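You operate a simulated robot arm through the tools that you are given. There is no shell and no other tool.

You are at the controls of a simulated robot arm. One attempt, no reset.

Task
Pack the job card's two reels from the teal tray in the tall carton and shut it.

Only the result counts: the job must be done as asked and must still hold three seconds after the hand-in. Knocking over, shifting, dropping, spilling or breaking anything else fails it.

Robot
A 7-joint arm with a two-finger parallel gripper, fixed in place. Base frame: the origin is on the floor under the middle of its stand, x ahead of it, y to its left, z up; the work surface is at about z = 0.85. Units: m, degrees, N and s.
With the tool pointing down near the work surface it reaches from about 0.3 to 0.7 m from the base axis. Its first joint turns from -66.0 to 66.0 degrees. Payload 1.57 kg.
The TCP is the grasp point between the finger pads, 0.03 m short of the fingertips. In the tool frame z runs along the fingers and y along their closing line. The gripper opens to 0.11 m. The fingers are 0.024 m wide and 0.012 m thick; the gripper's body (0.048 by 0.112 m) begins 0.078 m behind the TCP.
Orientation is told as [roll, pitch, yaw] about the base's x, y, z axes, in that order, counted from this pose: with the fingers straight down and closing along the base's y, the tool's x points along the base's -x, its y along +y and its z along -z.

Tools
- The arm moves only by the tool nudge_tool. Its argument "rows" is a list of rows, each a list of 7 numbers: the finger opening in m, from 0 to 0.11, then the shift along the tool's x, y, z in m, then the turn, a rotation vector about the tool's x, y, z in degrees. In form: [[gripper, dx, dy, dz, rx, ry, rz], ...]. A call has 1 to 20 rows; each row shifts and turns the commanded pose from where the row before left it, along the tool's axes as they then stand. A row lasts 0.2 s, in which the tool goes at most 0.05 m and 8.6 degrees; a call with a longer step from one row to the next is refused whole, and so is a gripper value outside its range. A pose out of reach is approached as far as the arm can. The call stops where the force on the tool passes 60 N (or 10 N more than at its start, if that is more) or the arm is blocked; 0.2 s more then pass. The fingers move at their own pace (about 0.108 m/s each) and stop on an object; they squeeze with about 43 N. The grip force told is the motor's: it shows also when the fingers shut on nothing. Time passes only in rows, and 0.2 s behind the last, so rows that do not move let the fingers close. The reply holds the time, the measured pose of the TCP, the force on the tool along the base axes, the opening and the grip force, in the units named above and with some noise, with the torque about the TCP (base axes, N m) and any sound that the robot's microphone picked up.
- Cameras (640 x 400 px; columns grow to the right, rows downward): "scene" is fixed at [0.17, -0.4007, 1.3924]; the picture's right is [0.70, -0.71, 0.00], its down [-0.48, -0.47, -0.74] and it looks along [0.53, 0.52, -0.67] (base axes); focal length 328 px, centre (320, 200). "wrist" rides on the gripper at [0.07, 0.016, -0.141] in the tool frame; the picture's right is [-0.23, 0.97, 0.00], its down [-0.86, -0.20, -0.48] and it looks along [-0.47, -0.11, 0.88] (tool axes); focal length 222 px, centre (320, 200). There is no depth. A picture from a camera that has moved, and an enlarged one, comes with that camera's place and axes in the base frame and with its lens.
- snapshot(camera): a new picture of that camera. The clock stands still meanwhile.
- enlarge(camera, box): a new picture of the part [left, top, right, bottom] of that camera's present view, enlarged. The clock stands still meanwhile.
- sign_off(): hands the job in; it is judged then, once.

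Places have to be worked out from the pictures, the camera data and where the tool is seen. Open the gripper and draw the arm clear of the work before you hand the job in, unless the task says otherwise.

The tools are called after "Request:" as name(argument=value, ...) on one line, values as JSON. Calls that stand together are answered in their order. nudge_tool: Moves the arm, as the interface text tells. Its arguments: {"type":"object","properties":{"rows":{"type":"array","items":{"type":"array","items":{"type":"number"}}}},"required":["rows"]} The other tools are called the same way: snapshot (camera) takes a picture; enlarge (camera, box) takes an enlarged picture of a part of a camera's view; sign_off () hands the job in.

At the start:

```text
time_s: 0.0
tcp_pos: [0.2766, -0.2449, 1.2094]
tool_rot: [0.1, 0.0, 0.0]
contact_force: [0.7, 0.1, 0.2]
torque: [-0.05, 0.01, -0.01]
width: 0.1102
grip_force: 0.0
```

scene: 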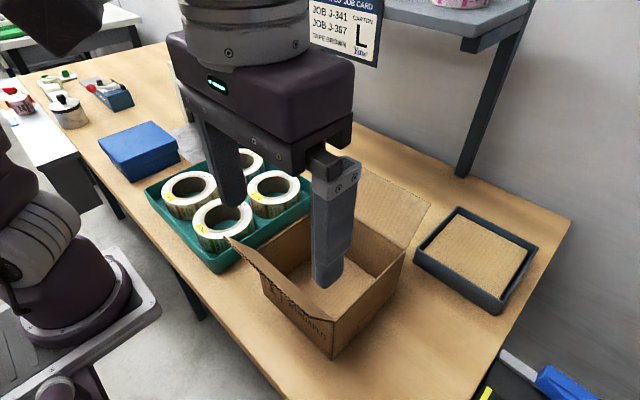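
wrist: 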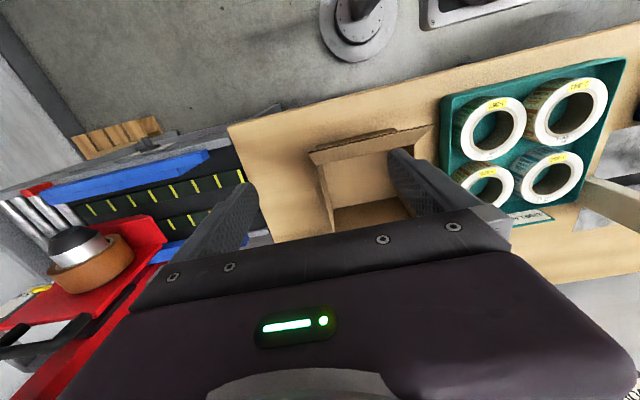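

The scene shows four reels in a teal tray, an open carton, a tray with a cardboard piece, and a job card on the wall. I'll enlarge the important parts first.

Request:
enlarge(camera="scene", box=[290, 0, 410, 75])

Request:
enlarge(camera="scene", box=[130, 130, 330, 280])

Request:
enlarge(camera="wrist", box=[420, 60, 640, 240])

Request:
enlarge(camera="scene", box=[220, 160, 560, 370])

```text
5.33 times, centred on (350, 38) of scene
camera zoom: at [0.17, -0.4007, 1.3924], right [0.7, -0.71, 0.0], down [-0.48, -0.47, -0.74], along [0.53, 0.52, -0.67], focal length 1749 px, centre (160, 1067)
```

zoom: 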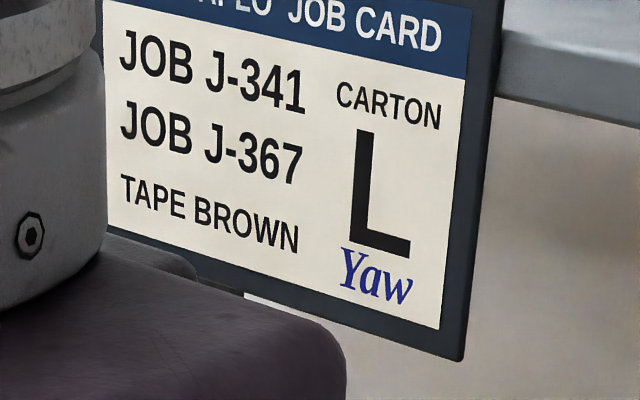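

```text
2.67 times, centred on (230, 205) of scene
camera zoom: at [0.17, -0.4007, 1.3924], right [0.7, -0.71, 0.0], down [-0.48, -0.47, -0.74], along [0.53, 0.52, -0.67], focal length 875 px, centre (560, 187)
```

zoom: 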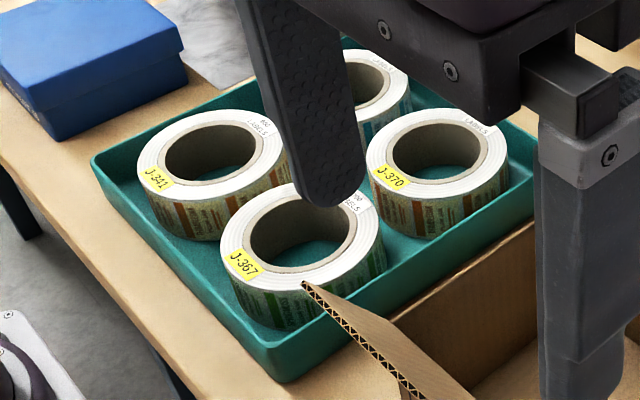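

```text
2.22 times, centred on (530, 150) of wrist
camera zoom: at [0.2063, -0.2281, 1.3502], right [0.23, 0.97, 0.0], down [0.86, -0.2, 0.48], along [0.47, -0.11, -0.88], focal length 494 px, centre (-147, 311)
```

zoom: 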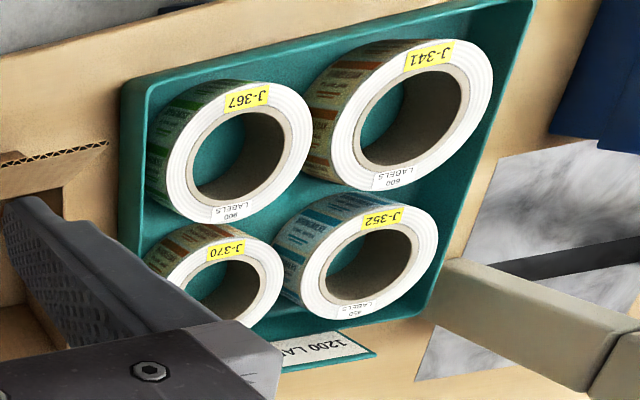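

```text
1.88 times, centred on (390, 265) of scene
camera zoom: at [0.17, -0.4007, 1.3924], right [0.7, -0.71, 0.0], down [-0.48, -0.47, -0.74], along [0.53, 0.52, -0.67], focal length 617 px, centre (188, 78)
```

zoom: 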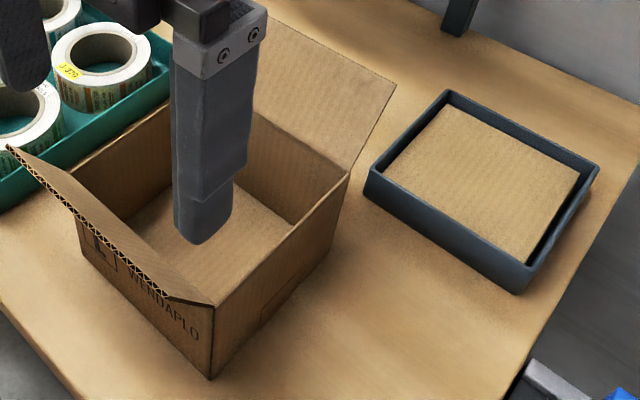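

The job card names J-341 and J-367, carton L. Both of those reels are in the tray's near row. I'll shift the arm left in free space to see the carton and tray without it in the way.

Request:
nudge_tool(rows=[[0.11, 0, 0.045, 0, 0, 0, 0], [0.11, 0, 0.045, 0, 0, 0, 0], [0.11, 0, 0.045, 0, 0, 0, 0], [0.11, 0, 0.045, 0, 0, 0, 0], [0.11, 0, 0.045, 0, 0, 0, 0], [0.11, 0, 0, 0, 0, 0, 0]])

Request:
snapshot(camera="scene")

Request:
snapshot(camera="wrist")

```text
time_s: 1.4
tcp_pos: [0.2769, -0.0187, 1.2077]
tool_rot: [0.0, 0.0, 0.0]
contact_force: [0.3, -0.7, 0.4]
torque: [-0.02, -0.04, 0.01]
width: 0.1101
grip_force: 0.0
```

```text
taken
```

scene: 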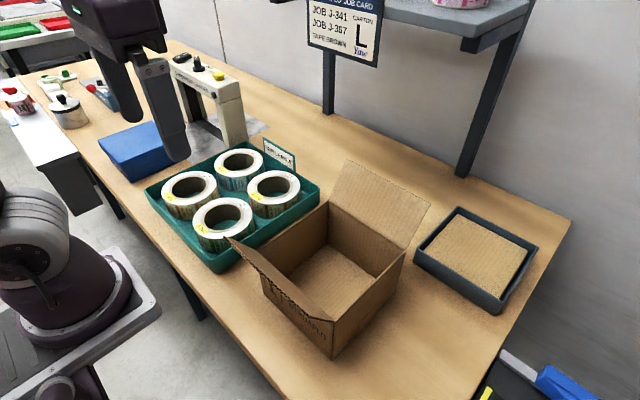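

```text
taken
camera wrist: at [0.2067, -0.0017, 1.3497], right [0.23, 0.97, 0.0], down [0.86, -0.2, 0.48], along [0.47, -0.11, -0.88], focal length 222 px, centre (320, 200)
```

wrist: 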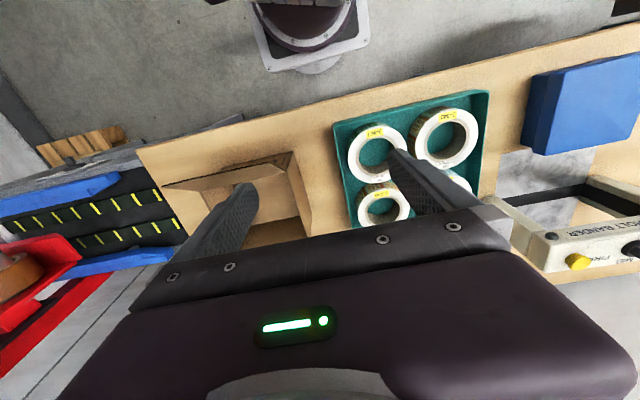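

Now the carton and trays are clear of the arm. I'll enlarge the pieces to work out exact geometry.

Request:
enlarge(camera="scene", box=[220, 150, 440, 365])

Request:
enlarge(camera="scene", box=[135, 125, 335, 275])

Request:
enlarge(camera="scene", box=[400, 190, 580, 400])

Request:
enlarge(camera="scene", box=[0, 40, 260, 200])

Request:
enlarge(camera="wrist", box=[150, 80, 500, 300])

```text
1.86 times, centred on (330, 258) of scene
camera zoom: at [0.17, -0.4006, 1.3924], right [0.7, -0.71, 0.0], down [-0.48, -0.47, -0.74], along [0.53, 0.52, -0.67], focal length 610 px, centre (301, 93)
```

zoom: 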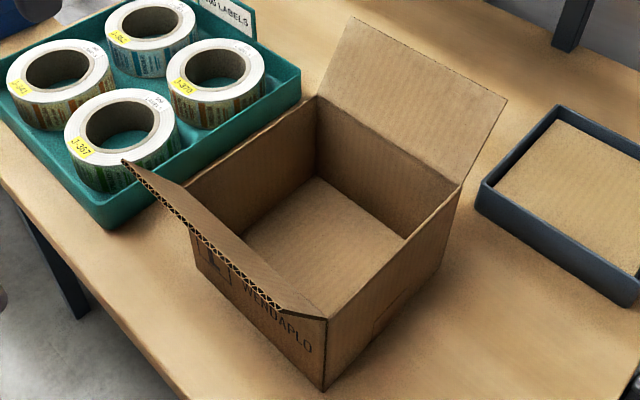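

```text
2.67 times, centred on (235, 200) of scene
camera zoom: at [0.17, -0.4006, 1.3924], right [0.7, -0.71, 0.0], down [-0.48, -0.47, -0.74], along [0.53, 0.52, -0.67], focal length 875 px, centre (547, 200)
```

zoom: 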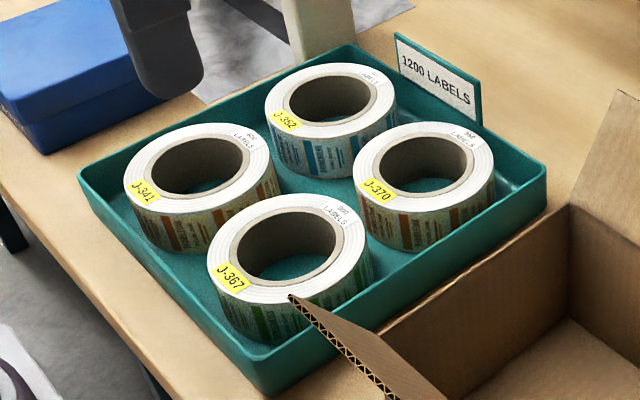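

```text
1.90 times, centred on (490, 295) of scene
camera zoom: at [0.17, -0.4006, 1.3924], right [0.7, -0.71, 0.0], down [-0.48, -0.47, -0.74], along [0.53, 0.52, -0.67], focal length 625 px, centre (-4, 19)
```

zoom: 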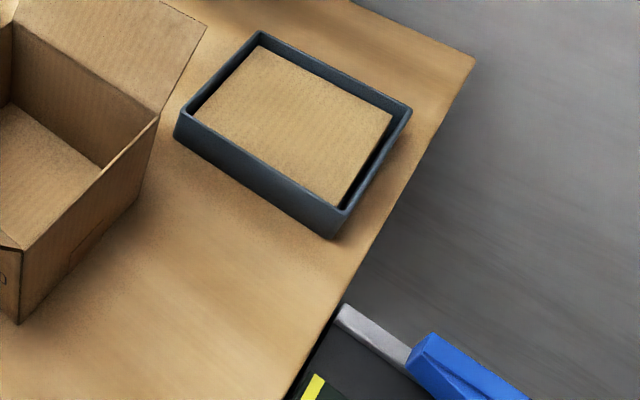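

```text
2.46 times, centred on (130, 120) of scene
camera zoom: at [0.17, -0.4006, 1.3924], right [0.7, -0.71, 0.0], down [-0.48, -0.47, -0.74], along [0.53, 0.52, -0.67], focal length 807 px, centre (788, 397)
```

zoom: 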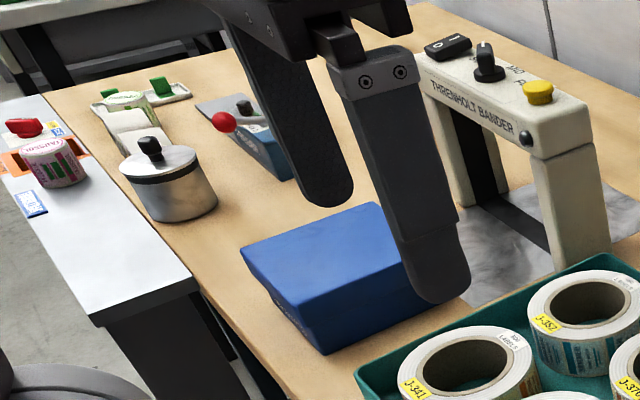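

```text
1.82 times, centred on (325, 190) of wrist
camera zoom: at [0.2067, -0.0017, 1.3497], right [0.23, 0.97, 0.0], down [0.86, -0.2, 0.48], along [0.47, -0.11, -0.88], focal length 404 px, centre (311, 218)
```

zoom: 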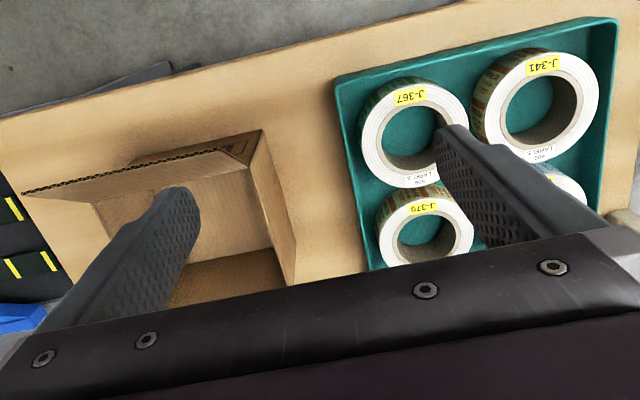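

Measured so far: the carton spans about x 0.339–0.507 and y −0.262 to −0.093, with its top at z≈0.977 and two 0.087 m flaps leaning out 34°. The reels are about 0.125 m across with centres near J-367 (0.376, 0.088) and J-341 (0.374, 0.225). I'll move the wrist camera over the near row to refine those numbers.

Request:
nudge_tool(rows=[[0.11, -0.029, 0.0265, 0.0097, 0, 0, 0], [0.11, -0.029, 0.0265, 0.0097, 0, 0, 0], [0.11, -0.029, 0.0265, 0.0097, 0, 0, 0], [0.11, -0.029, 0.0265, 0.0097, 0, 0, 0], [0.11, -0.029, 0.0265, 0.0097, 0, 0, 0], [0.11, -0.029, 0.0265, 0.0097, 0, 0, 0], [0.11, 0, 0, 0, 0, 0, 0]])

Request:
snapshot(camera="wrist")

Request:
enlarge(camera="wrist", box=[170, 0, 490, 200])

Request:
enlarge(camera="scene", box=[280, 0, 600, 200])

```text
time_s: 3.0
tcp_pos: [0.4515, 0.1402, 1.1509]
tool_rot: [0.0, 0.0, 0.1]
contact_force: [0.1, 0.1, 0.6]
torque: [0.0, 0.04, -0.01]
width: 0.1101
grip_force: 0.0
```

```text
taken
camera wrist: at [0.3804, 0.1561, 1.2921], right [0.23, 0.97, 0.0], down [0.85, -0.2, 0.48], along [0.47, -0.11, -0.88], focal length 222 px, centre (320, 200)
```

wrist: 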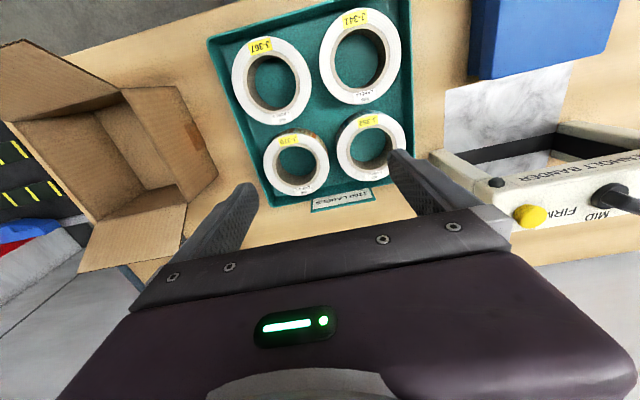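

```text
2.00 times, centred on (330, 100) of wrist
camera zoom: at [0.3804, 0.1561, 1.2921], right [0.23, 0.97, 0.0], down [0.85, -0.2, 0.48], along [0.47, -0.11, -0.88], focal length 444 px, centre (300, 400)
```

zoom: 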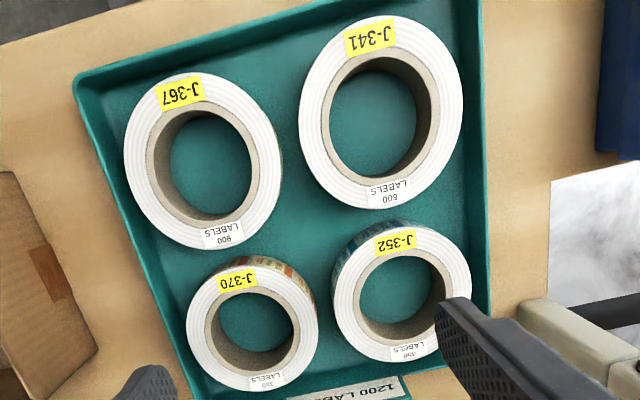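

```text
2.00 times, centred on (440, 100) of scene
camera zoom: at [0.1701, -0.4006, 1.3924], right [0.7, -0.71, 0.0], down [-0.48, -0.47, -0.74], along [0.53, 0.52, -0.67], focal length 656 px, centre (80, 400)
```

zoom: 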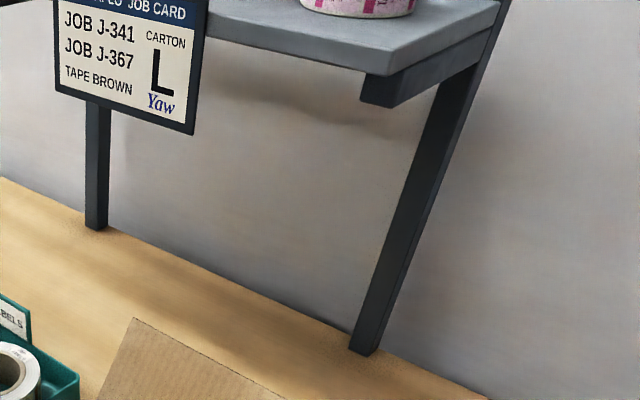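

The reels' centres come out near (0.367, 0.083) for J-367 and (0.366, 0.219) for J-341, with about 0.122 m outer diameter and a wall of about 0.023 m. I'll turn the gripper 45° to pinch J-367's wall, with one finger in the hole and one in the open middle of the tray. First I'll hover above it.

Request:
nudge_tool(rows=[[0.055, 0, 0, 0, 0, 0, 7.5], [0.055, 0, 0, 0, 0, 0, 7.5], [0.055, 0, 0, 0, 0, 0, 7.5], [0.055, 0, 0, 0, 0, 0, 7.5], [0.055, 0, 0, 0, 0, 0, 7.5], [0.055, 0, 0, 0, 0, 0, 7.5], [0.055, 0.0048, -0.0127, 0.03, 0, 0, 0], [0.055, 0.0048, -0.0127, 0.03, 0, 0, 0], [0.055, 0.0048, -0.0127, 0.03, 0, 0, 0], [0.055, 0.0048, -0.0127, 0.03, 0, 0, 0], [0.055, 0, 0, 0, 0, 0, 0]])

Request:
snapshot(camera="scene")

Request:
snapshot(camera="wrist")

Request:
enlarge(camera="scene", box=[135, 125, 335, 275])

```text
time_s: 5.4
tcp_pos: [0.4016, 0.1154, 1.0312]
tool_rot: [0.0, 0.0, -45.1]
contact_force: [-0.1, -0.2, -0.7]
torque: [0.0, 0.0, 0.04]
width: 0.055
grip_force: 0.1
```

```text
taken
```

scene: 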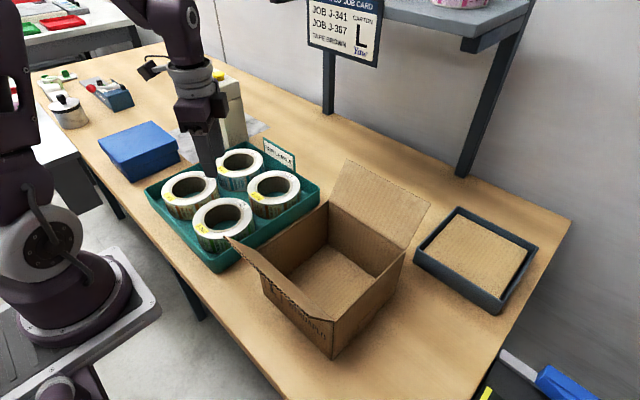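

```text
taken
camera wrist: at [0.3634, 0.1771, 1.1725], right [0.85, 0.53, 0.0], down [0.46, -0.75, 0.48], along [0.25, -0.41, -0.88], focal length 222 px, centre (320, 200)
```

wrist: 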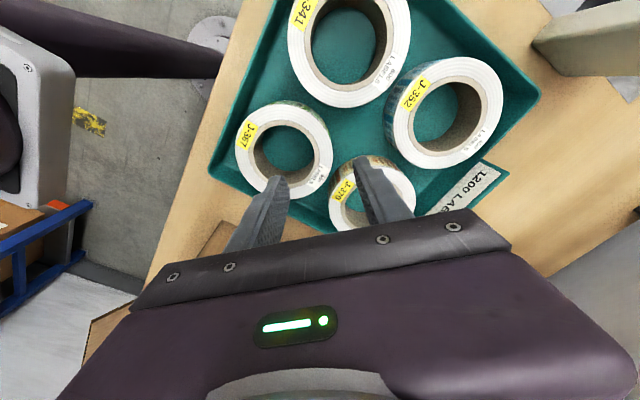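

```text
2.67 times, centred on (235, 200) of scene
camera zoom: at [0.17, -0.4007, 1.3924], right [0.7, -0.71, 0.0], down [-0.48, -0.47, -0.74], along [0.53, 0.52, -0.67], focal length 875 px, centre (547, 200)
```

zoom: 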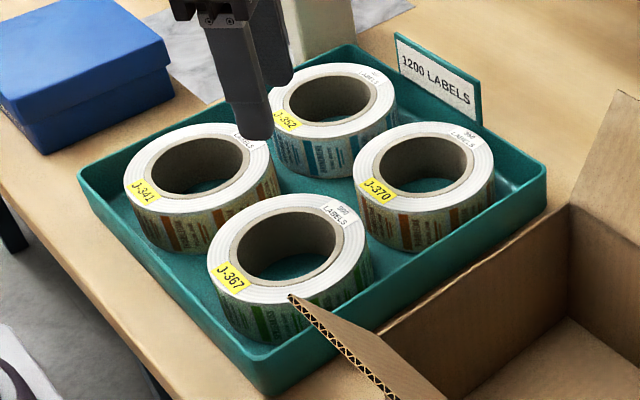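

The wrist view puts J-367's centre near (0.367, 0.086), so I need only a few mm of correction. I'll go down to just above the reel and check finger alignment before straddling the wall.

Request:
nudge_tool(rows=[[0.055, 0.001, 0.001, 0.025, 0, 0, 0], [0.055, 0.001, 0.001, 0.025, 0, 0, 0], [0.055, 0.001, 0.0015, 0.025, 0, 0, 0], [0.055, 0, 0, 0, 0, 0, 0]])

Request:
snapshot(camera="wrist")

Request:
enlarge(camera="scene", box=[155, 140, 315, 260])

```text
time_s: 6.4
tcp_pos: [0.4019, 0.1216, 0.9562]
tool_rot: [0.0, 0.1, -45.0]
contact_force: [0.6, -0.4, -0.1]
torque: [0.04, 0.0, 0.01]
width: 0.0548
grip_force: 0.0
```

```text
taken
camera wrist: at [0.3636, 0.1827, 1.0974], right [0.85, 0.53, 0.0], down [0.46, -0.75, 0.48], along [0.25, -0.41, -0.88], focal length 222 px, centre (320, 200)
```

wrist: 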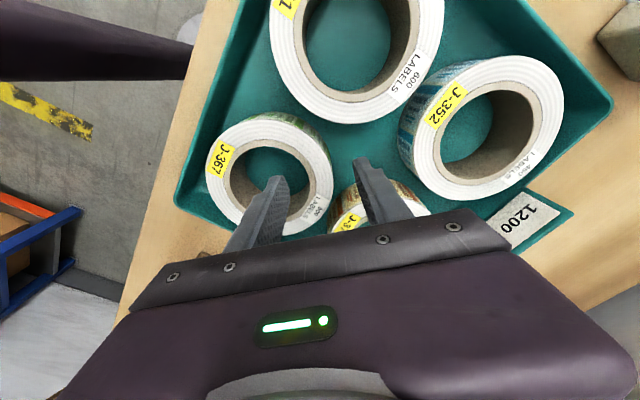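

```text
3.33 times, centred on (235, 200) of scene
camera zoom: at [0.17, -0.4007, 1.3924], right [0.7, -0.71, 0.0], down [-0.48, -0.47, -0.74], along [0.53, 0.52, -0.67], focal length 1093 px, centre (603, 200)
```

zoom: 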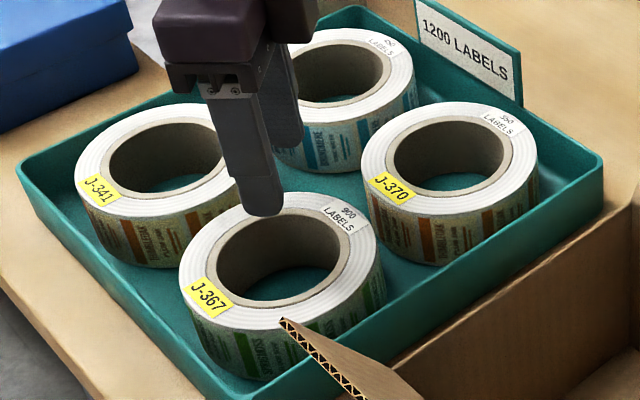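

The two cameras disagree by several mm about the tangential alignment, so I'll zoom in on both views before going lower.

Request:
enlarge(camera="scene", box=[190, 140, 270, 190])

Request:
enlarge(camera="wrist", box=[190, 90, 430, 240])

Request:
enlarge(camera="scene", box=[180, 180, 276, 240])

```text
8.00 times, centred on (230, 165) of scene
camera zoom: at [0.17, -0.4007, 1.3924], right [0.7, -0.71, 0.0], down [-0.48, -0.47, -0.74], along [0.53, 0.52, -0.67], focal length 2624 px, centre (1040, 480)
```

zoom: 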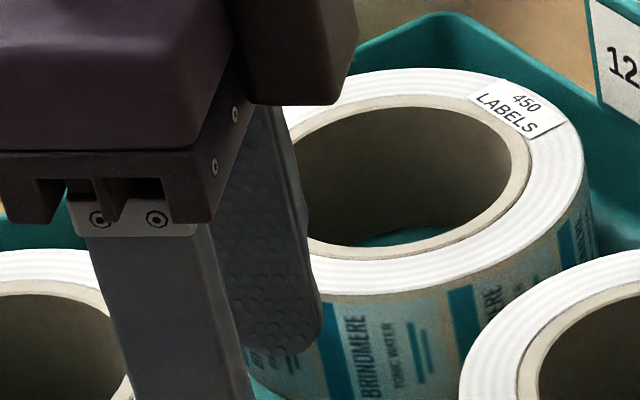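

```text
2.67 times, centred on (310, 165) of wrist
camera zoom: at [0.3636, 0.1827, 1.0974], right [0.85, 0.53, 0.0], down [0.46, -0.75, 0.48], along [0.25, -0.41, -0.88], focal length 592 px, centre (347, 293)
```

zoom: 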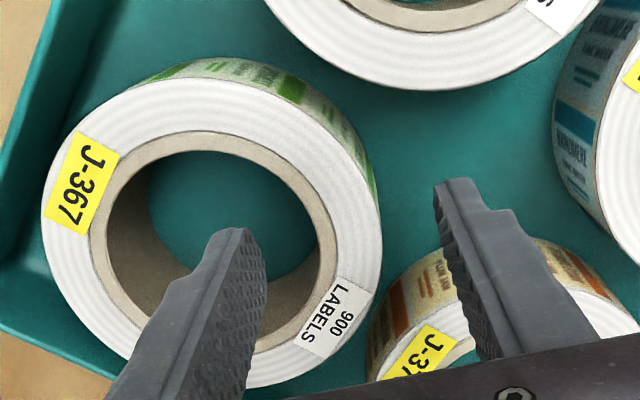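

```text
6.67 times, centred on (228, 210) of scene
camera zoom: at [0.17, -0.4007, 1.3924], right [0.7, -0.71, 0.0], down [-0.48, -0.47, -0.74], along [0.53, 0.52, -0.67], focal length 2186 px, centre (933, 133)
```

zoom: 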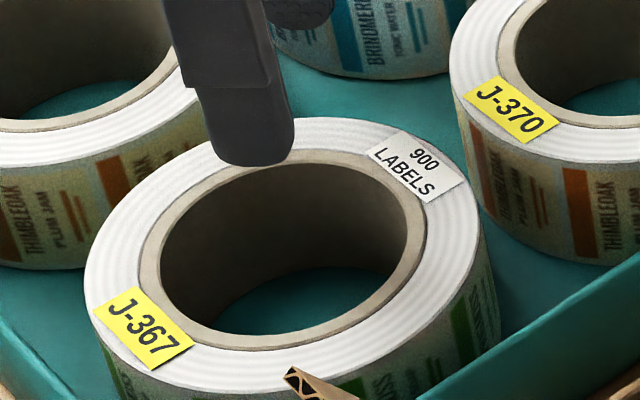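

To settle the conflict I need the reels' true height, so I'll zoom in on their sides and the tray wall.

Request:
enlarge(camera="scene", box=[240, 165, 320, 215])

Request:
enlarge(camera="scene", box=[150, 165, 246, 225])

Request:
enlarge(camera="scene", box=[180, 210, 276, 275])

```text
8.00 times, centred on (280, 190) of scene
camera zoom: at [0.17, -0.4007, 1.3924], right [0.7, -0.71, 0.0], down [-0.48, -0.47, -0.74], along [0.53, 0.52, -0.67], focal length 2624 px, centre (640, 280)
```

zoom: 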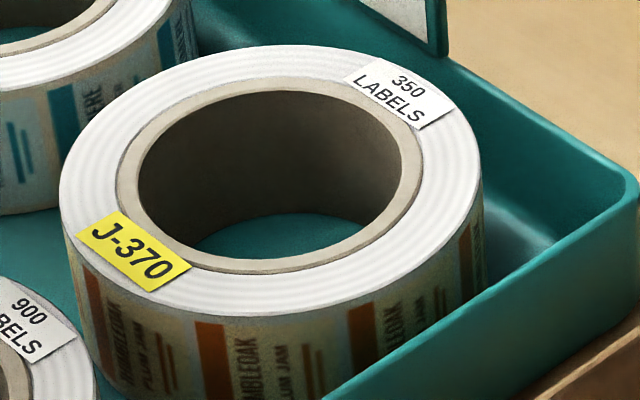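

```text
6.67 times, centred on (198, 195) of scene
camera zoom: at [0.17, -0.4007, 1.3924], right [0.7, -0.71, 0.0], down [-0.48, -0.47, -0.74], along [0.53, 0.52, -0.67], focal length 2186 px, centre (1133, 233)
```

zoom: 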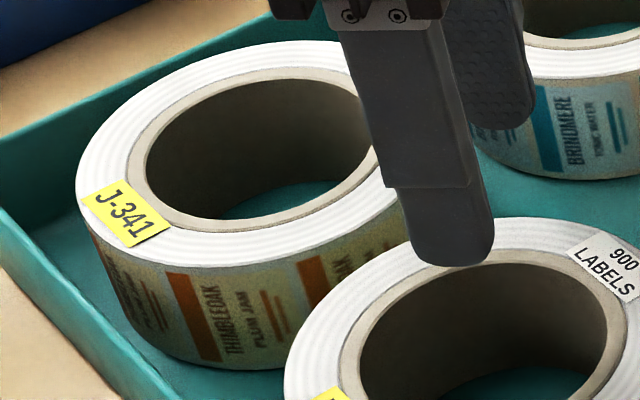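

```text
6.15 times, centred on (228, 242) of scene
camera zoom: at [0.17, -0.4007, 1.3924], right [0.7, -0.71, 0.0], down [-0.48, -0.47, -0.74], along [0.53, 0.52, -0.67], focal length 2018 px, centre (886, -62)
```

zoom: 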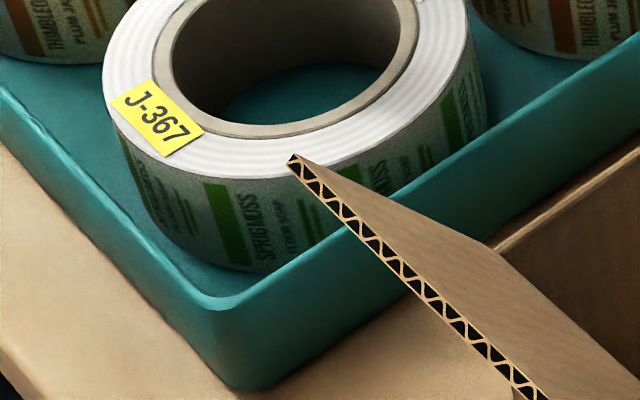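

Correcting for perspective in the wrist ellipse brings both cameras into agreement: J-367's centre is (0.3703, 0.0818) with its top at z≈0.903. I'll shift about 6 mm sideways, straddle the wall, and stop above the tray floor without closing yet.

Request:
nudge_tool(rows=[[0.055, -0.0058, -0.001, 0, 0, 0, 0], [0.055, 0, 0, 0.017, 0, 0, 0], [0.055, 0, 0, 0.017, 0, 0, 0], [0.055, 0, 0, 0.017, 0, 0, 0], [0.055, 0, 0, 0, 0, 0, 0]])

Request:
enlarge(camera="scene", box=[165, 140, 293, 220])

Request:
enlarge(camera="wrist", box=[190, 90, 430, 240])

```text
time_s: 7.6
tcp_pos: [0.4043, 0.1175, 0.9051]
tool_rot: [0.0, 0.1, -45.0]
contact_force: [-0.3, -0.7, 0.2]
torque: [0.0, -0.03, 0.04]
width: 0.0548
grip_force: 0.2
```

```text
5.00 times, centred on (229, 180) of scene
camera zoom: at [0.17, -0.4007, 1.3924], right [0.7, -0.71, 0.0], down [-0.48, -0.47, -0.74], along [0.53, 0.52, -0.67], focal length 1640 px, centre (775, 300)
```

zoom: 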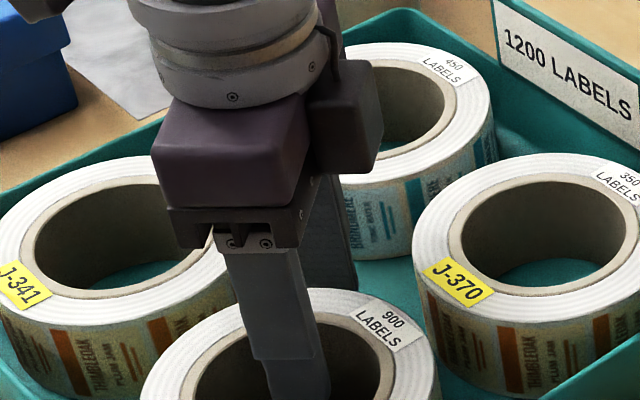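

```text
2.67 times, centred on (310, 165) of wrist
camera zoom: at [0.3665, 0.1779, 1.0467], right [0.85, 0.53, 0.0], down [0.46, -0.75, 0.48], along [0.25, -0.41, -0.88], focal length 592 px, centre (347, 293)
```

zoom: 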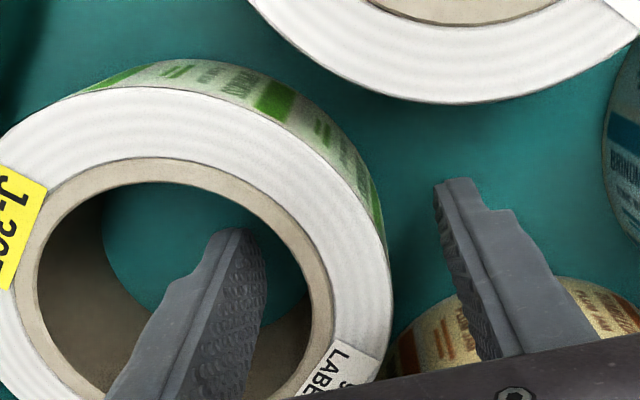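

The inner finger is in J-367's hole and the outer one stands in open tray space, so the wall is between the pads. I'll close the gripper on it.

Request:
nudge_tool(rows=[[0.01, 0, 0, 0, 0, 0, 0], [0.01, 0, 0, 0, 0, 0, 0], [0.01, 0, 0, 0, 0, 0, 0], [0.01, 0, 0, 0, 0, 0, 0]])

Request:
enlarge(camera="wrist", box=[190, 90, 430, 240])

Request:
snapshot(camera="scene")

```text
time_s: 8.6
tcp_pos: [0.4047, 0.1162, 0.9063]
tool_rot: [-0.1, -0.1, -44.9]
contact_force: [-0.1, 0.3, -0.3]
torque: [0.16, -0.1, -0.02]
width: 0.0246
grip_force: 36.5
```

```text
2.67 times, centred on (310, 165) of wrist
camera zoom: at [0.3666, 0.1778, 1.0469], right [0.85, 0.53, 0.0], down [0.46, -0.75, 0.48], along [0.25, -0.41, -0.88], focal length 592 px, centre (347, 293)
```

zoom: 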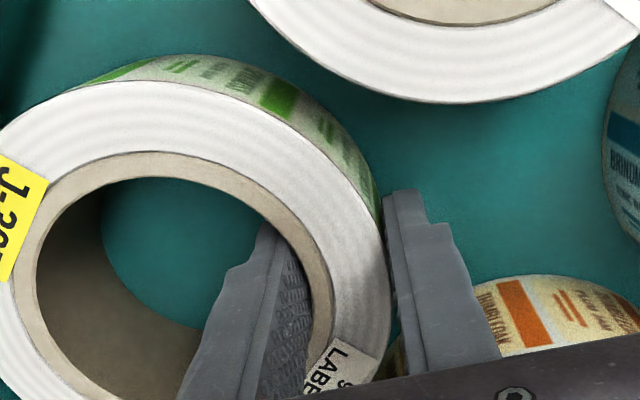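

```text
taken
```

scene: 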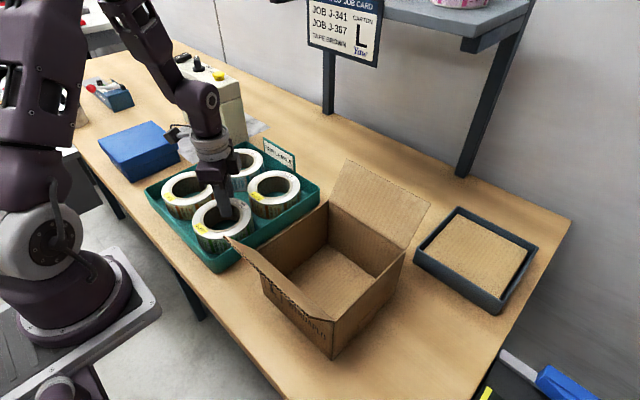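

The pads closed on the wall at 0.0246 m with 36 N of grip. I'll lift slowly at first and check that the reel comes up cleanly.

Request:
nudge_tool(rows=[[0.01, 0, 0, -0.008, 0, 0, 0], [0.01, 0, 0, -0.012, 0, 0, 0], [0.01, 0, 0, -0.02, 0, 0, 0], [0.01, 0, 0, -0.02, 0, 0, 0], [0.01, 0, 0, 0, 0, 0, 0]])

Request:
enlarge(camera="scene", box=[135, 110, 335, 275])

Request:
snapshot(camera="wrist")

```text
time_s: 9.8
tcp_pos: [0.4041, 0.1176, 0.9638]
tool_rot: [0.0, 0.0, -45.0]
contact_force: [1.0, -0.5, -3.0]
torque: [0.13, -0.11, -0.02]
width: 0.0245
grip_force: 36.1
```

```text
2.42 times, centred on (235, 192) of scene
camera zoom: at [0.1701, -0.4007, 1.3924], right [0.7, -0.71, 0.0], down [-0.48, -0.47, -0.74], along [0.53, 0.52, -0.67], focal length 795 px, centre (526, 218)
```

zoom: 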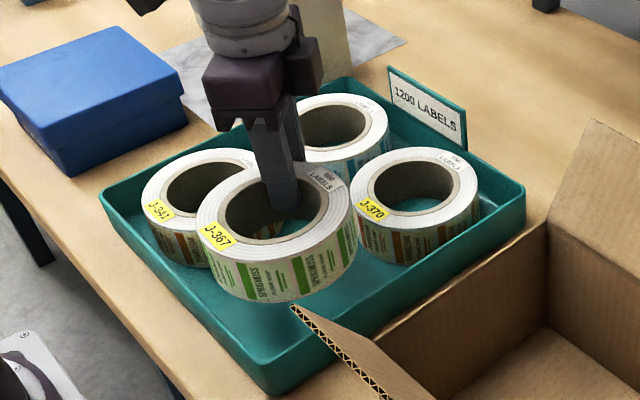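

```text
taken
camera wrist: at [0.3666, 0.1782, 1.1061], right [0.85, 0.53, 0.0], down [0.46, -0.75, 0.48], along [0.25, -0.41, -0.88], focal length 222 px, centre (320, 200)
```

wrist: 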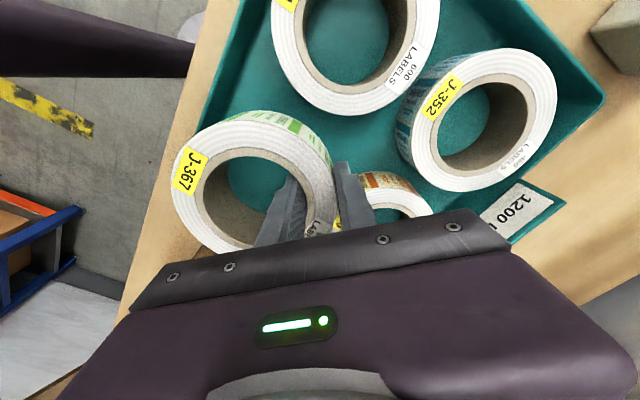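

J-367 hangs level in the grip, weighing about 0.3 kg, and nothing else in the tray moved. I'll lift clear of the carton flaps and turn back to yaw 0.

Request:
nudge_tool(rows=[[0.01, 0, 0, -0.028, 0, 0, 0], [0.01, 0, 0, -0.028, 0, 0, 0], [0.01, 0, 0, -0.028, 0, 0, 0], [0.01, 0, 0, -0.028, 0, 0, 0], [0.01, 0, 0, -0.028, 0, 0, 0], [0.01, 0, 0, -0.028, 0, 0, 0], [0.01, 0, 0, -0.028, 0, 0, 0], [0.01, 0, 0, 0, 0, 0, -5], [0.01, 0, 0, 0, 0, 0, -5], [0.01, 0, 0, 0, 0, 0, -5], [0.01, 0, 0, 0, 0, 0, -5], [0.01, 0, 0, 0, 0, 0, -5], [0.01, 0, 0, 0, 0, 0, -5], [0.01, 0, 0, 0, 0, 0, -5], [0.01, 0, 0, 0, 0, 0, -5], [0.01, 0, 0, 0, 0, 0, -5], [0.01, 0, 0, 0, 0, 0, 0]])

Request:
snapshot(camera="wrist")

```text
time_s: 13.4
tcp_pos: [0.4058, 0.1183, 1.1596]
tool_rot: [0.1, 0.0, 0.1]
contact_force: [-0.3, 0.9, -2.4]
torque: [0.2, -0.01, -0.02]
width: 0.0246
grip_force: 36.1
```

```text
taken
camera wrist: at [0.3347, 0.1333, 1.3022], right [0.23, 0.97, 0.0], down [0.86, -0.2, 0.48], along [0.47, -0.11, -0.88], focal length 222 px, centre (320, 200)
```

wrist: 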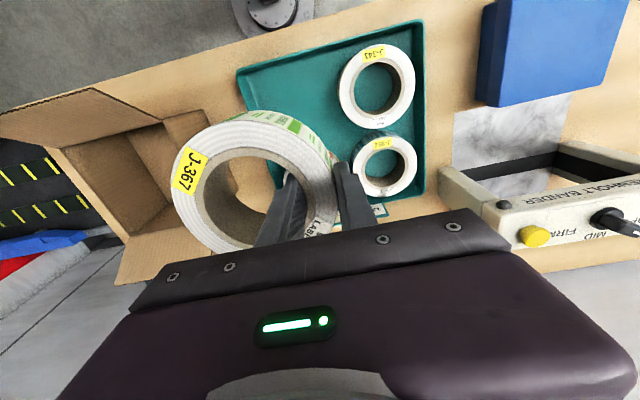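

The reel is still firmly held and clear of everything. Next I'll carry it sideways to hover over the carton and check the alignment there.

Request:
nudge_tool(rows=[[0.01, -0.0016, -0.02, 0, 0, 0, 0], [0.01, -0.0016, -0.03, 0, 0, 0, 0], [0.01, -0.0016, -0.03, 0, 0, 0, 0], [0.01, -0.0016, -0.03, 0, 0, 0, 0], [0.01, -0.0016, -0.03, 0, 0, 0, 0], [0.01, -0.0016, -0.03, 0, 0, 0, 0], [0.01, -0.0016, -0.03, 0, 0, 0, 0], [0.01, -0.0016, -0.03, 0, 0, 0, 0], [0.01, -0.0019, -0.0283, 0, 0, 0, 0], [0.01, 0, 0, 0, 0, 0, 0]])

Request:
snapshot(camera="wrist")

Request:
snapshot(camera="scene")

Request:
enlarge(camera="wrist", box=[130, 0, 450, 250])

```text
time_s: 15.6
tcp_pos: [0.4194, -0.1417, 1.1602]
tool_rot: [-0.1, 0.0, 0.0]
contact_force: [0.3, 0.0, -3.0]
torque: [0.16, 0.01, 0.02]
width: 0.0247
grip_force: 36.4
```

```text
taken
camera wrist: at [0.3496, -0.1261, 1.3016], right [0.23, 0.97, 0.0], down [0.86, -0.2, 0.48], along [0.47, -0.11, -0.88], focal length 222 px, centre (320, 200)
```

wrist: 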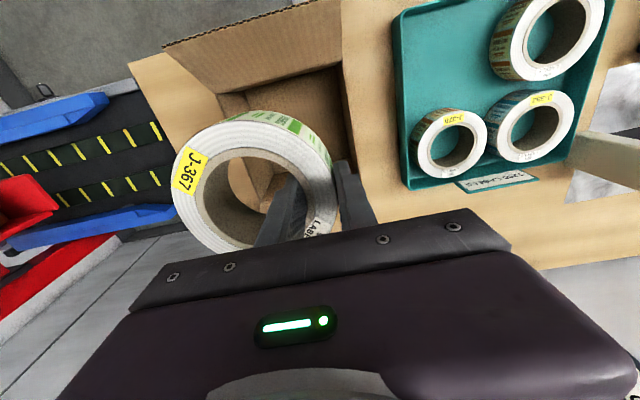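

```text
taken
```

scene: 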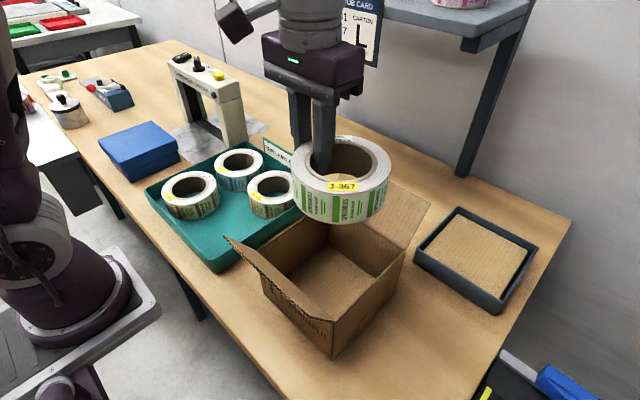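

```text
1.60 times, centred on (290, 125) of wrist
camera zoom: at [0.3496, -0.1261, 1.3016], right [0.23, 0.97, 0.0], down [0.86, -0.2, 0.48], along [0.47, -0.11, -0.88], focal length 355 px, centre (368, 320)
```

zoom: 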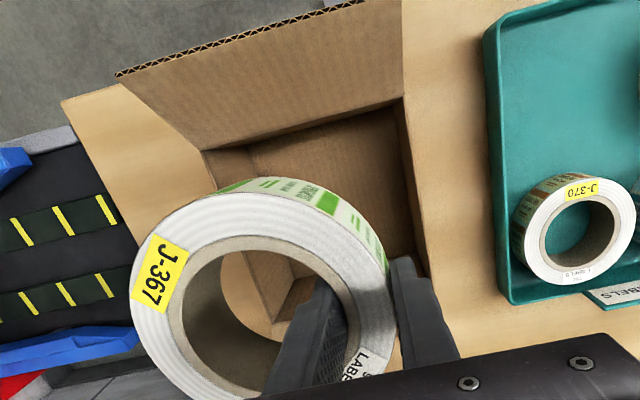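

The wrist view puts the carton's near edge at x≈0.336 and y −0.262 to −0.096, which matches the scene camera. The reel is nearly centred with room for the outer finger. I'll shift 2 mm and lower it inside, stopping above the floor.

Request:
nudge_tool(rows=[[0.01, -0.001, 0.002, 0.02, 0, 0, 0], [0.01, 0, 0, 0.026, 0, 0, 0], [0.01, 0, 0, 0.026, 0, 0, 0], [0.01, 0, 0, 0.026, 0, 0, 0], [0.01, 0, 0, 0.026, 0, 0, 0], [0.01, 0, 0, 0.026, 0, 0, 0], [0.01, 0, 0, 0.026, 0, 0, 0], [0.01, 0, 0, 0.02, 0, 0, 0], [0.01, 0, 0, 0.02, 0, 0, 0], [0.01, 0, 0, 0.015, 0, 0, 0], [0.01, 0, 0, 0, 0, 0, 0]])

Request:
snapshot(camera="wrist")

Request:
enlarge(camera="scene", box=[220, 120, 460, 365])

```text
time_s: 18.0
tcp_pos: [0.4196, -0.1396, 0.9302]
tool_rot: [0.0, 0.0, 0.0]
contact_force: [0.1, 1.0, -2.1]
torque: [0.14, 0.05, -0.01]
width: 0.0246
grip_force: 35.9
```

```text
taken
camera wrist: at [0.3499, -0.1227, 1.0709], right [0.23, 0.97, 0.0], down [0.86, -0.2, 0.48], along [0.47, -0.11, -0.88], focal length 222 px, centre (320, 200)
```

wrist: 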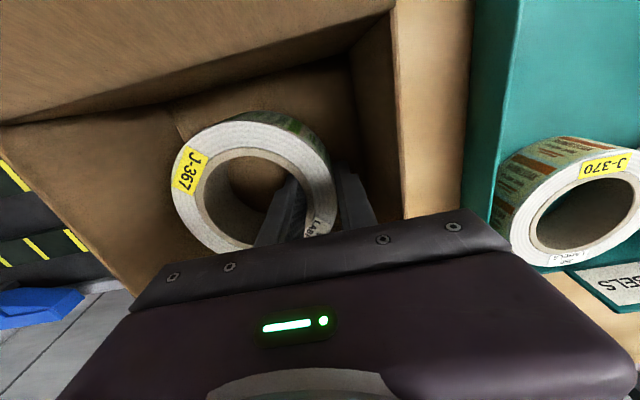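

```text
1.63 times, centred on (340, 242) of scene
camera zoom: at [0.1701, -0.4007, 1.3924], right [0.7, -0.71, 0.0], down [-0.48, -0.47, -0.74], along [0.53, 0.52, -0.67], focal length 536 px, centre (287, 131)
```

zoom: 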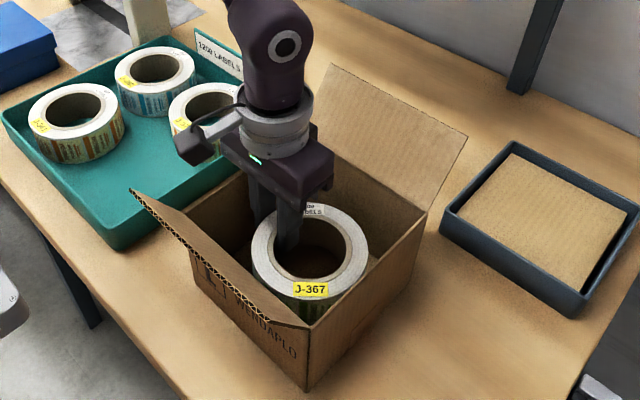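

The reel is inside the carton with even margins, at TCP z 0.930. I'll lower the last stretch in small steps, watching the force.

Request:
nudge_tool(rows=[[0.01, 0, 0, 0.006, 0, 0, 0], [0.01, 0, 0, 0.005, 0, 0, 0], [0.01, 0, 0, 0.004, 0, 0, 0], [0.01, 0, 0, 0.003, 0, 0, 0], [0.01, 0, 0, 0.002, 0, 0, 0], [0.01, 0, 0, 0, 0, 0, 0]])

```text
time_s: 19.4
tcp_pos: [0.4193, -0.1392, 0.9103]
tool_rot: [0.0, 0.0, 0.0]
contact_force: [-0.2, 0.2, -3.0]
torque: [0.14, 0.0, -0.01]
width: 0.0248
grip_force: 36.0
```

There's no contact yet, and the force still reads only the reel's weight. I'll keep going in 1 mm steps.

Request:
nudge_tool(rows=[[0.01, 0, 0, 0.001, 0, 0, 0], [0.01, 0, 0, 0.001, 0, 0, 0], [0.01, 0, 0, 0.001, 0, 0, 0], [0.01, 0, 0, 0, 0, 0, 0]])

Request:
enlarge(camera="scene", box=[270, 150, 430, 350])

```text
time_s: 20.4
tcp_pos: [0.4204, -0.1386, 0.9062]
tool_rot: [0.0, -0.1, 0.0]
contact_force: [0.2, 0.8, -3.4]
torque: [0.16, 0.0, 0.01]
width: 0.0245
grip_force: 36.3
```

```text
2.00 times, centred on (350, 250) of scene
camera zoom: at [0.1701, -0.4007, 1.3924], right [0.7, -0.71, 0.0], down [-0.48, -0.47, -0.74], along [0.53, 0.52, -0.67], focal length 656 px, centre (260, 100)
```

zoom: 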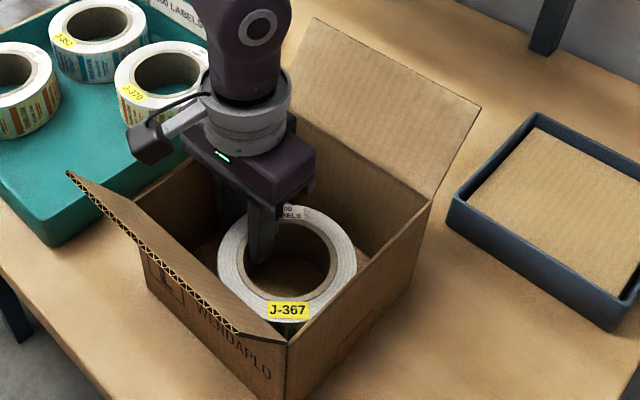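

Still no contact at z 0.906, so I'll take a few more 1 mm steps.

Request:
nudge_tool(rows=[[0.01, 0, 0, 0.001, 0, 0, 0], [0.01, 0, 0, 0.001, 0, 0, 0], [0.01, 0, 0, 0, 0, 0, 0]])

```text
time_s: 21.2
tcp_pos: [0.4191, -0.1398, 0.9046]
tool_rot: [0.0, 0.0, 0.0]
contact_force: [-0.4, 1.0, -0.5]
torque: [-0.02, 0.16, -0.06]
width: 0.0247
grip_force: 36.1
```

The force dropped to about zero, so the reel now rests on the carton floor. I'll open the fingers a little and check before withdrawing.

Request:
nudge_tool(rows=[[0.03, 0, 0, 0, 0, 0, 0], [0.036, 0, 0, 0, 0, 0, 0], [0.042, 0, 0, 0, 0, 0, 0], [0.042, 0, 0, 0, 0, 0, 0]])

Request:
snapshot(camera="wrist")

```text
time_s: 22.2
tcp_pos: [0.4204, -0.1379, 0.9062]
tool_rot: [0.0, 0.0, -0.1]
contact_force: [0.4, 0.6, 0.3]
torque: [0.02, 0.01, 0.01]
width: 0.0419
grip_force: 0.1
```

```text
taken
camera wrist: at [0.3499, -0.123, 1.0461], right [0.23, 0.97, 0.0], down [0.86, -0.2, 0.48], along [0.47, -0.11, -0.88], focal length 222 px, centre (320, 200)
```

wrist: 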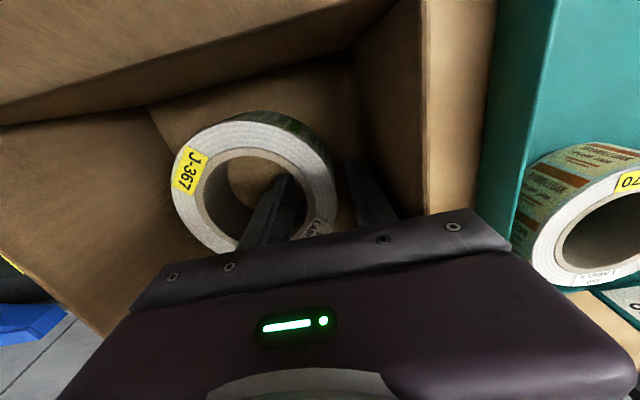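

The fingers are free, with zero grip force, and the reel sits on the floor. I'll withdraw straight up.

Request:
nudge_tool(rows=[[0.042, 0, 0, -0.01, 0, 0, 0], [0.042, 0, 0, -0.02, 0, 0, 0], [0.042, 0, 0, -0.028, 0, 0, 0], [0.042, 0, 0, -0.028, 0, 0, 0], [0.042, 0, 0, -0.028, 0, 0, 0], [0.042, 0, 0, -0.028, 0, 0, 0], [0.042, 0, 0, -0.028, 0, 0, 0], [0.042, 0, 0, -0.028, 0, 0, 0], [0.042, 0, 0, -0.028, 0, 0, 0], [0.042, 0, 0, -0.028, 0, 0, 0], [0.042, 0, 0, 0, 0, 0, 0]])

Request:
snapshot(camera="wrist")

Request:
snapshot(camera="scene")

```text
time_s: 24.6
tcp_pos: [0.4199, -0.1389, 1.1577]
tool_rot: [0.1, 0.1, -0.1]
contact_force: [0.2, -0.2, 0.6]
torque: [-0.03, -0.01, 0.01]
width: 0.0418
grip_force: 0.1
```

```text
taken
camera wrist: at [0.3498, -0.123, 1.2999], right [0.23, 0.97, 0.0], down [0.86, -0.2, 0.48], along [0.47, -0.11, -0.88], focal length 222 px, centre (320, 200)
```

wrist: 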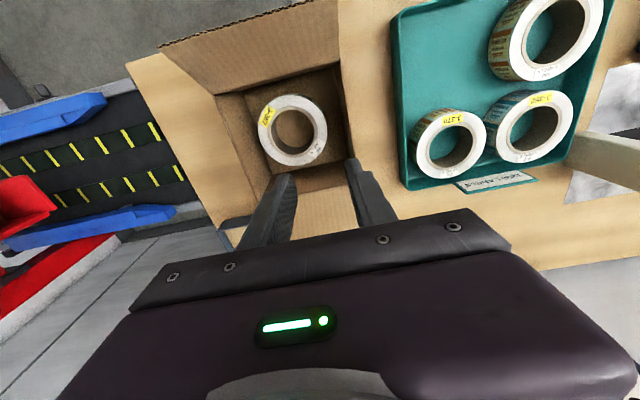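

```text
taken
```

scene: 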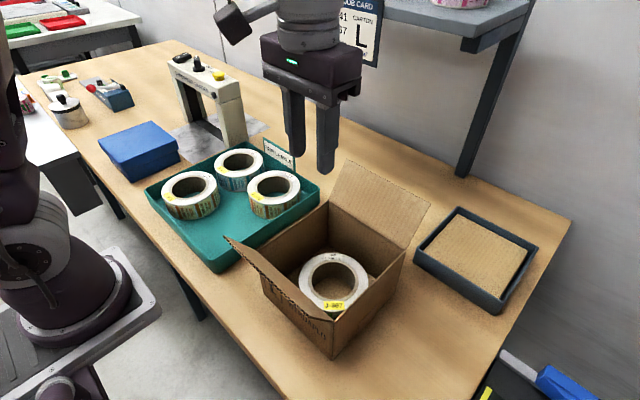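

J-367 sits flat in the carton, and J-341, J-370 and J-352 are undisturbed. Next I'll move over J-341 and turn −45°, so the outer finger again goes into the open middle of the tray.

Request:
nudge_tool(rows=[[0.055, 0.0018, 0.0404, 0, 0, 0, 0], [0.055, 0.0018, 0.0404, 0, 0, 0, 0], [0.055, 0.0018, 0.0404, 0, 0, 0, 0], [0.055, 0.0018, 0.0404, 0, 0, 0, 0], [0.055, 0.0018, 0.0404, 0, 0, 0, 0], [0.055, 0.0018, 0.0404, 0, 0, 0, 0], [0.055, 0.0018, 0.0404, 0, 0, 0, 0], [0.055, 0.0018, 0.0402, 0, 0, 0, 0], [0.055, 0, 0, 0, 0, 0, -7.5], [0.055, 0, 0, 0, 0, 0, -7.5], [0.055, 0, 0, 0, 0, 0, -7.5], [0.055, 0, 0, 0, 0, 0, -7.5], [0.055, 0, 0, 0, 0, 0, -7.5], [0.055, 0, 0, 0, 0, 0, -7.5], [0.055, 0, 0, 0.03, 0, 0, 0], [0.055, 0, 0, 0.03, 0, 0, 0], [0.055, 0, 0, 0.03, 0, 0, 0], [0.055, 0, 0, 0.03, 0, 0, 0], [0.055, 0, 0, 0, 0, 0, 0]])

Request:
snapshot(camera="wrist")

Request:
snapshot(camera="scene")

Request:
enlarge(camera="scene", box=[140, 130, 268, 230])

```text
time_s: 28.6
tcp_pos: [0.4044, 0.1839, 1.0381]
tool_rot: [0.0, -0.1, 45.0]
contact_force: [0.8, 0.2, 0.2]
torque: [0.03, 0.01, 0.01]
width: 0.055
grip_force: 0.0
```

```text
taken
camera wrist: at [0.3439, 0.1465, 1.1798], right [-0.53, 0.85, 0.0], down [0.75, 0.46, 0.48], along [0.41, 0.25, -0.88], focal length 222 px, centre (320, 200)
```

wrist: 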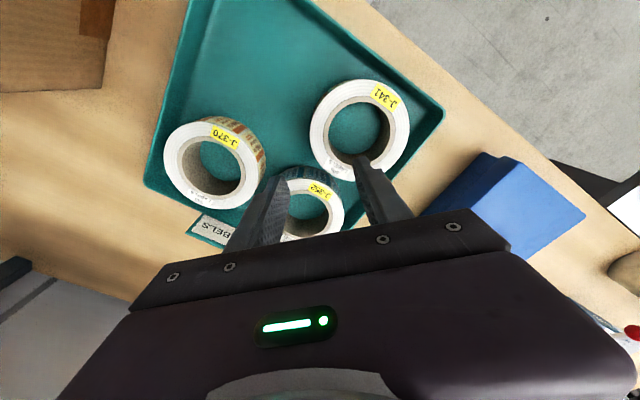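

```text
taken
```

scene: 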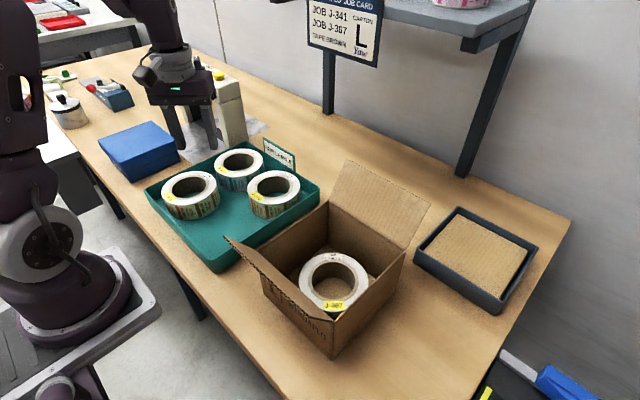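

```text
4.00 times, centred on (204, 180) of scene
camera zoom: at [0.17, -0.4007, 1.3924], right [0.7, -0.71, 0.0], down [-0.48, -0.47, -0.74], along [0.53, 0.52, -0.67], focal length 1312 px, centre (784, 280)
```

zoom: 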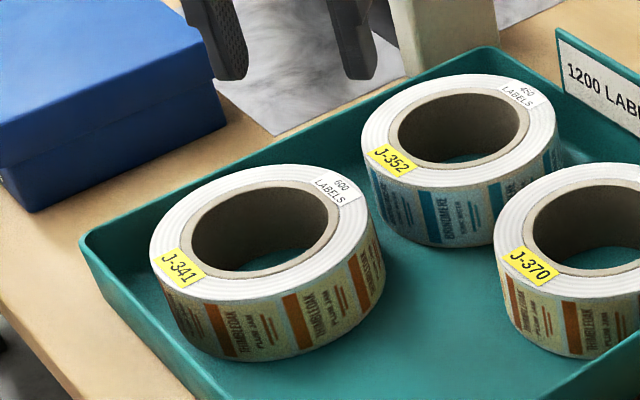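

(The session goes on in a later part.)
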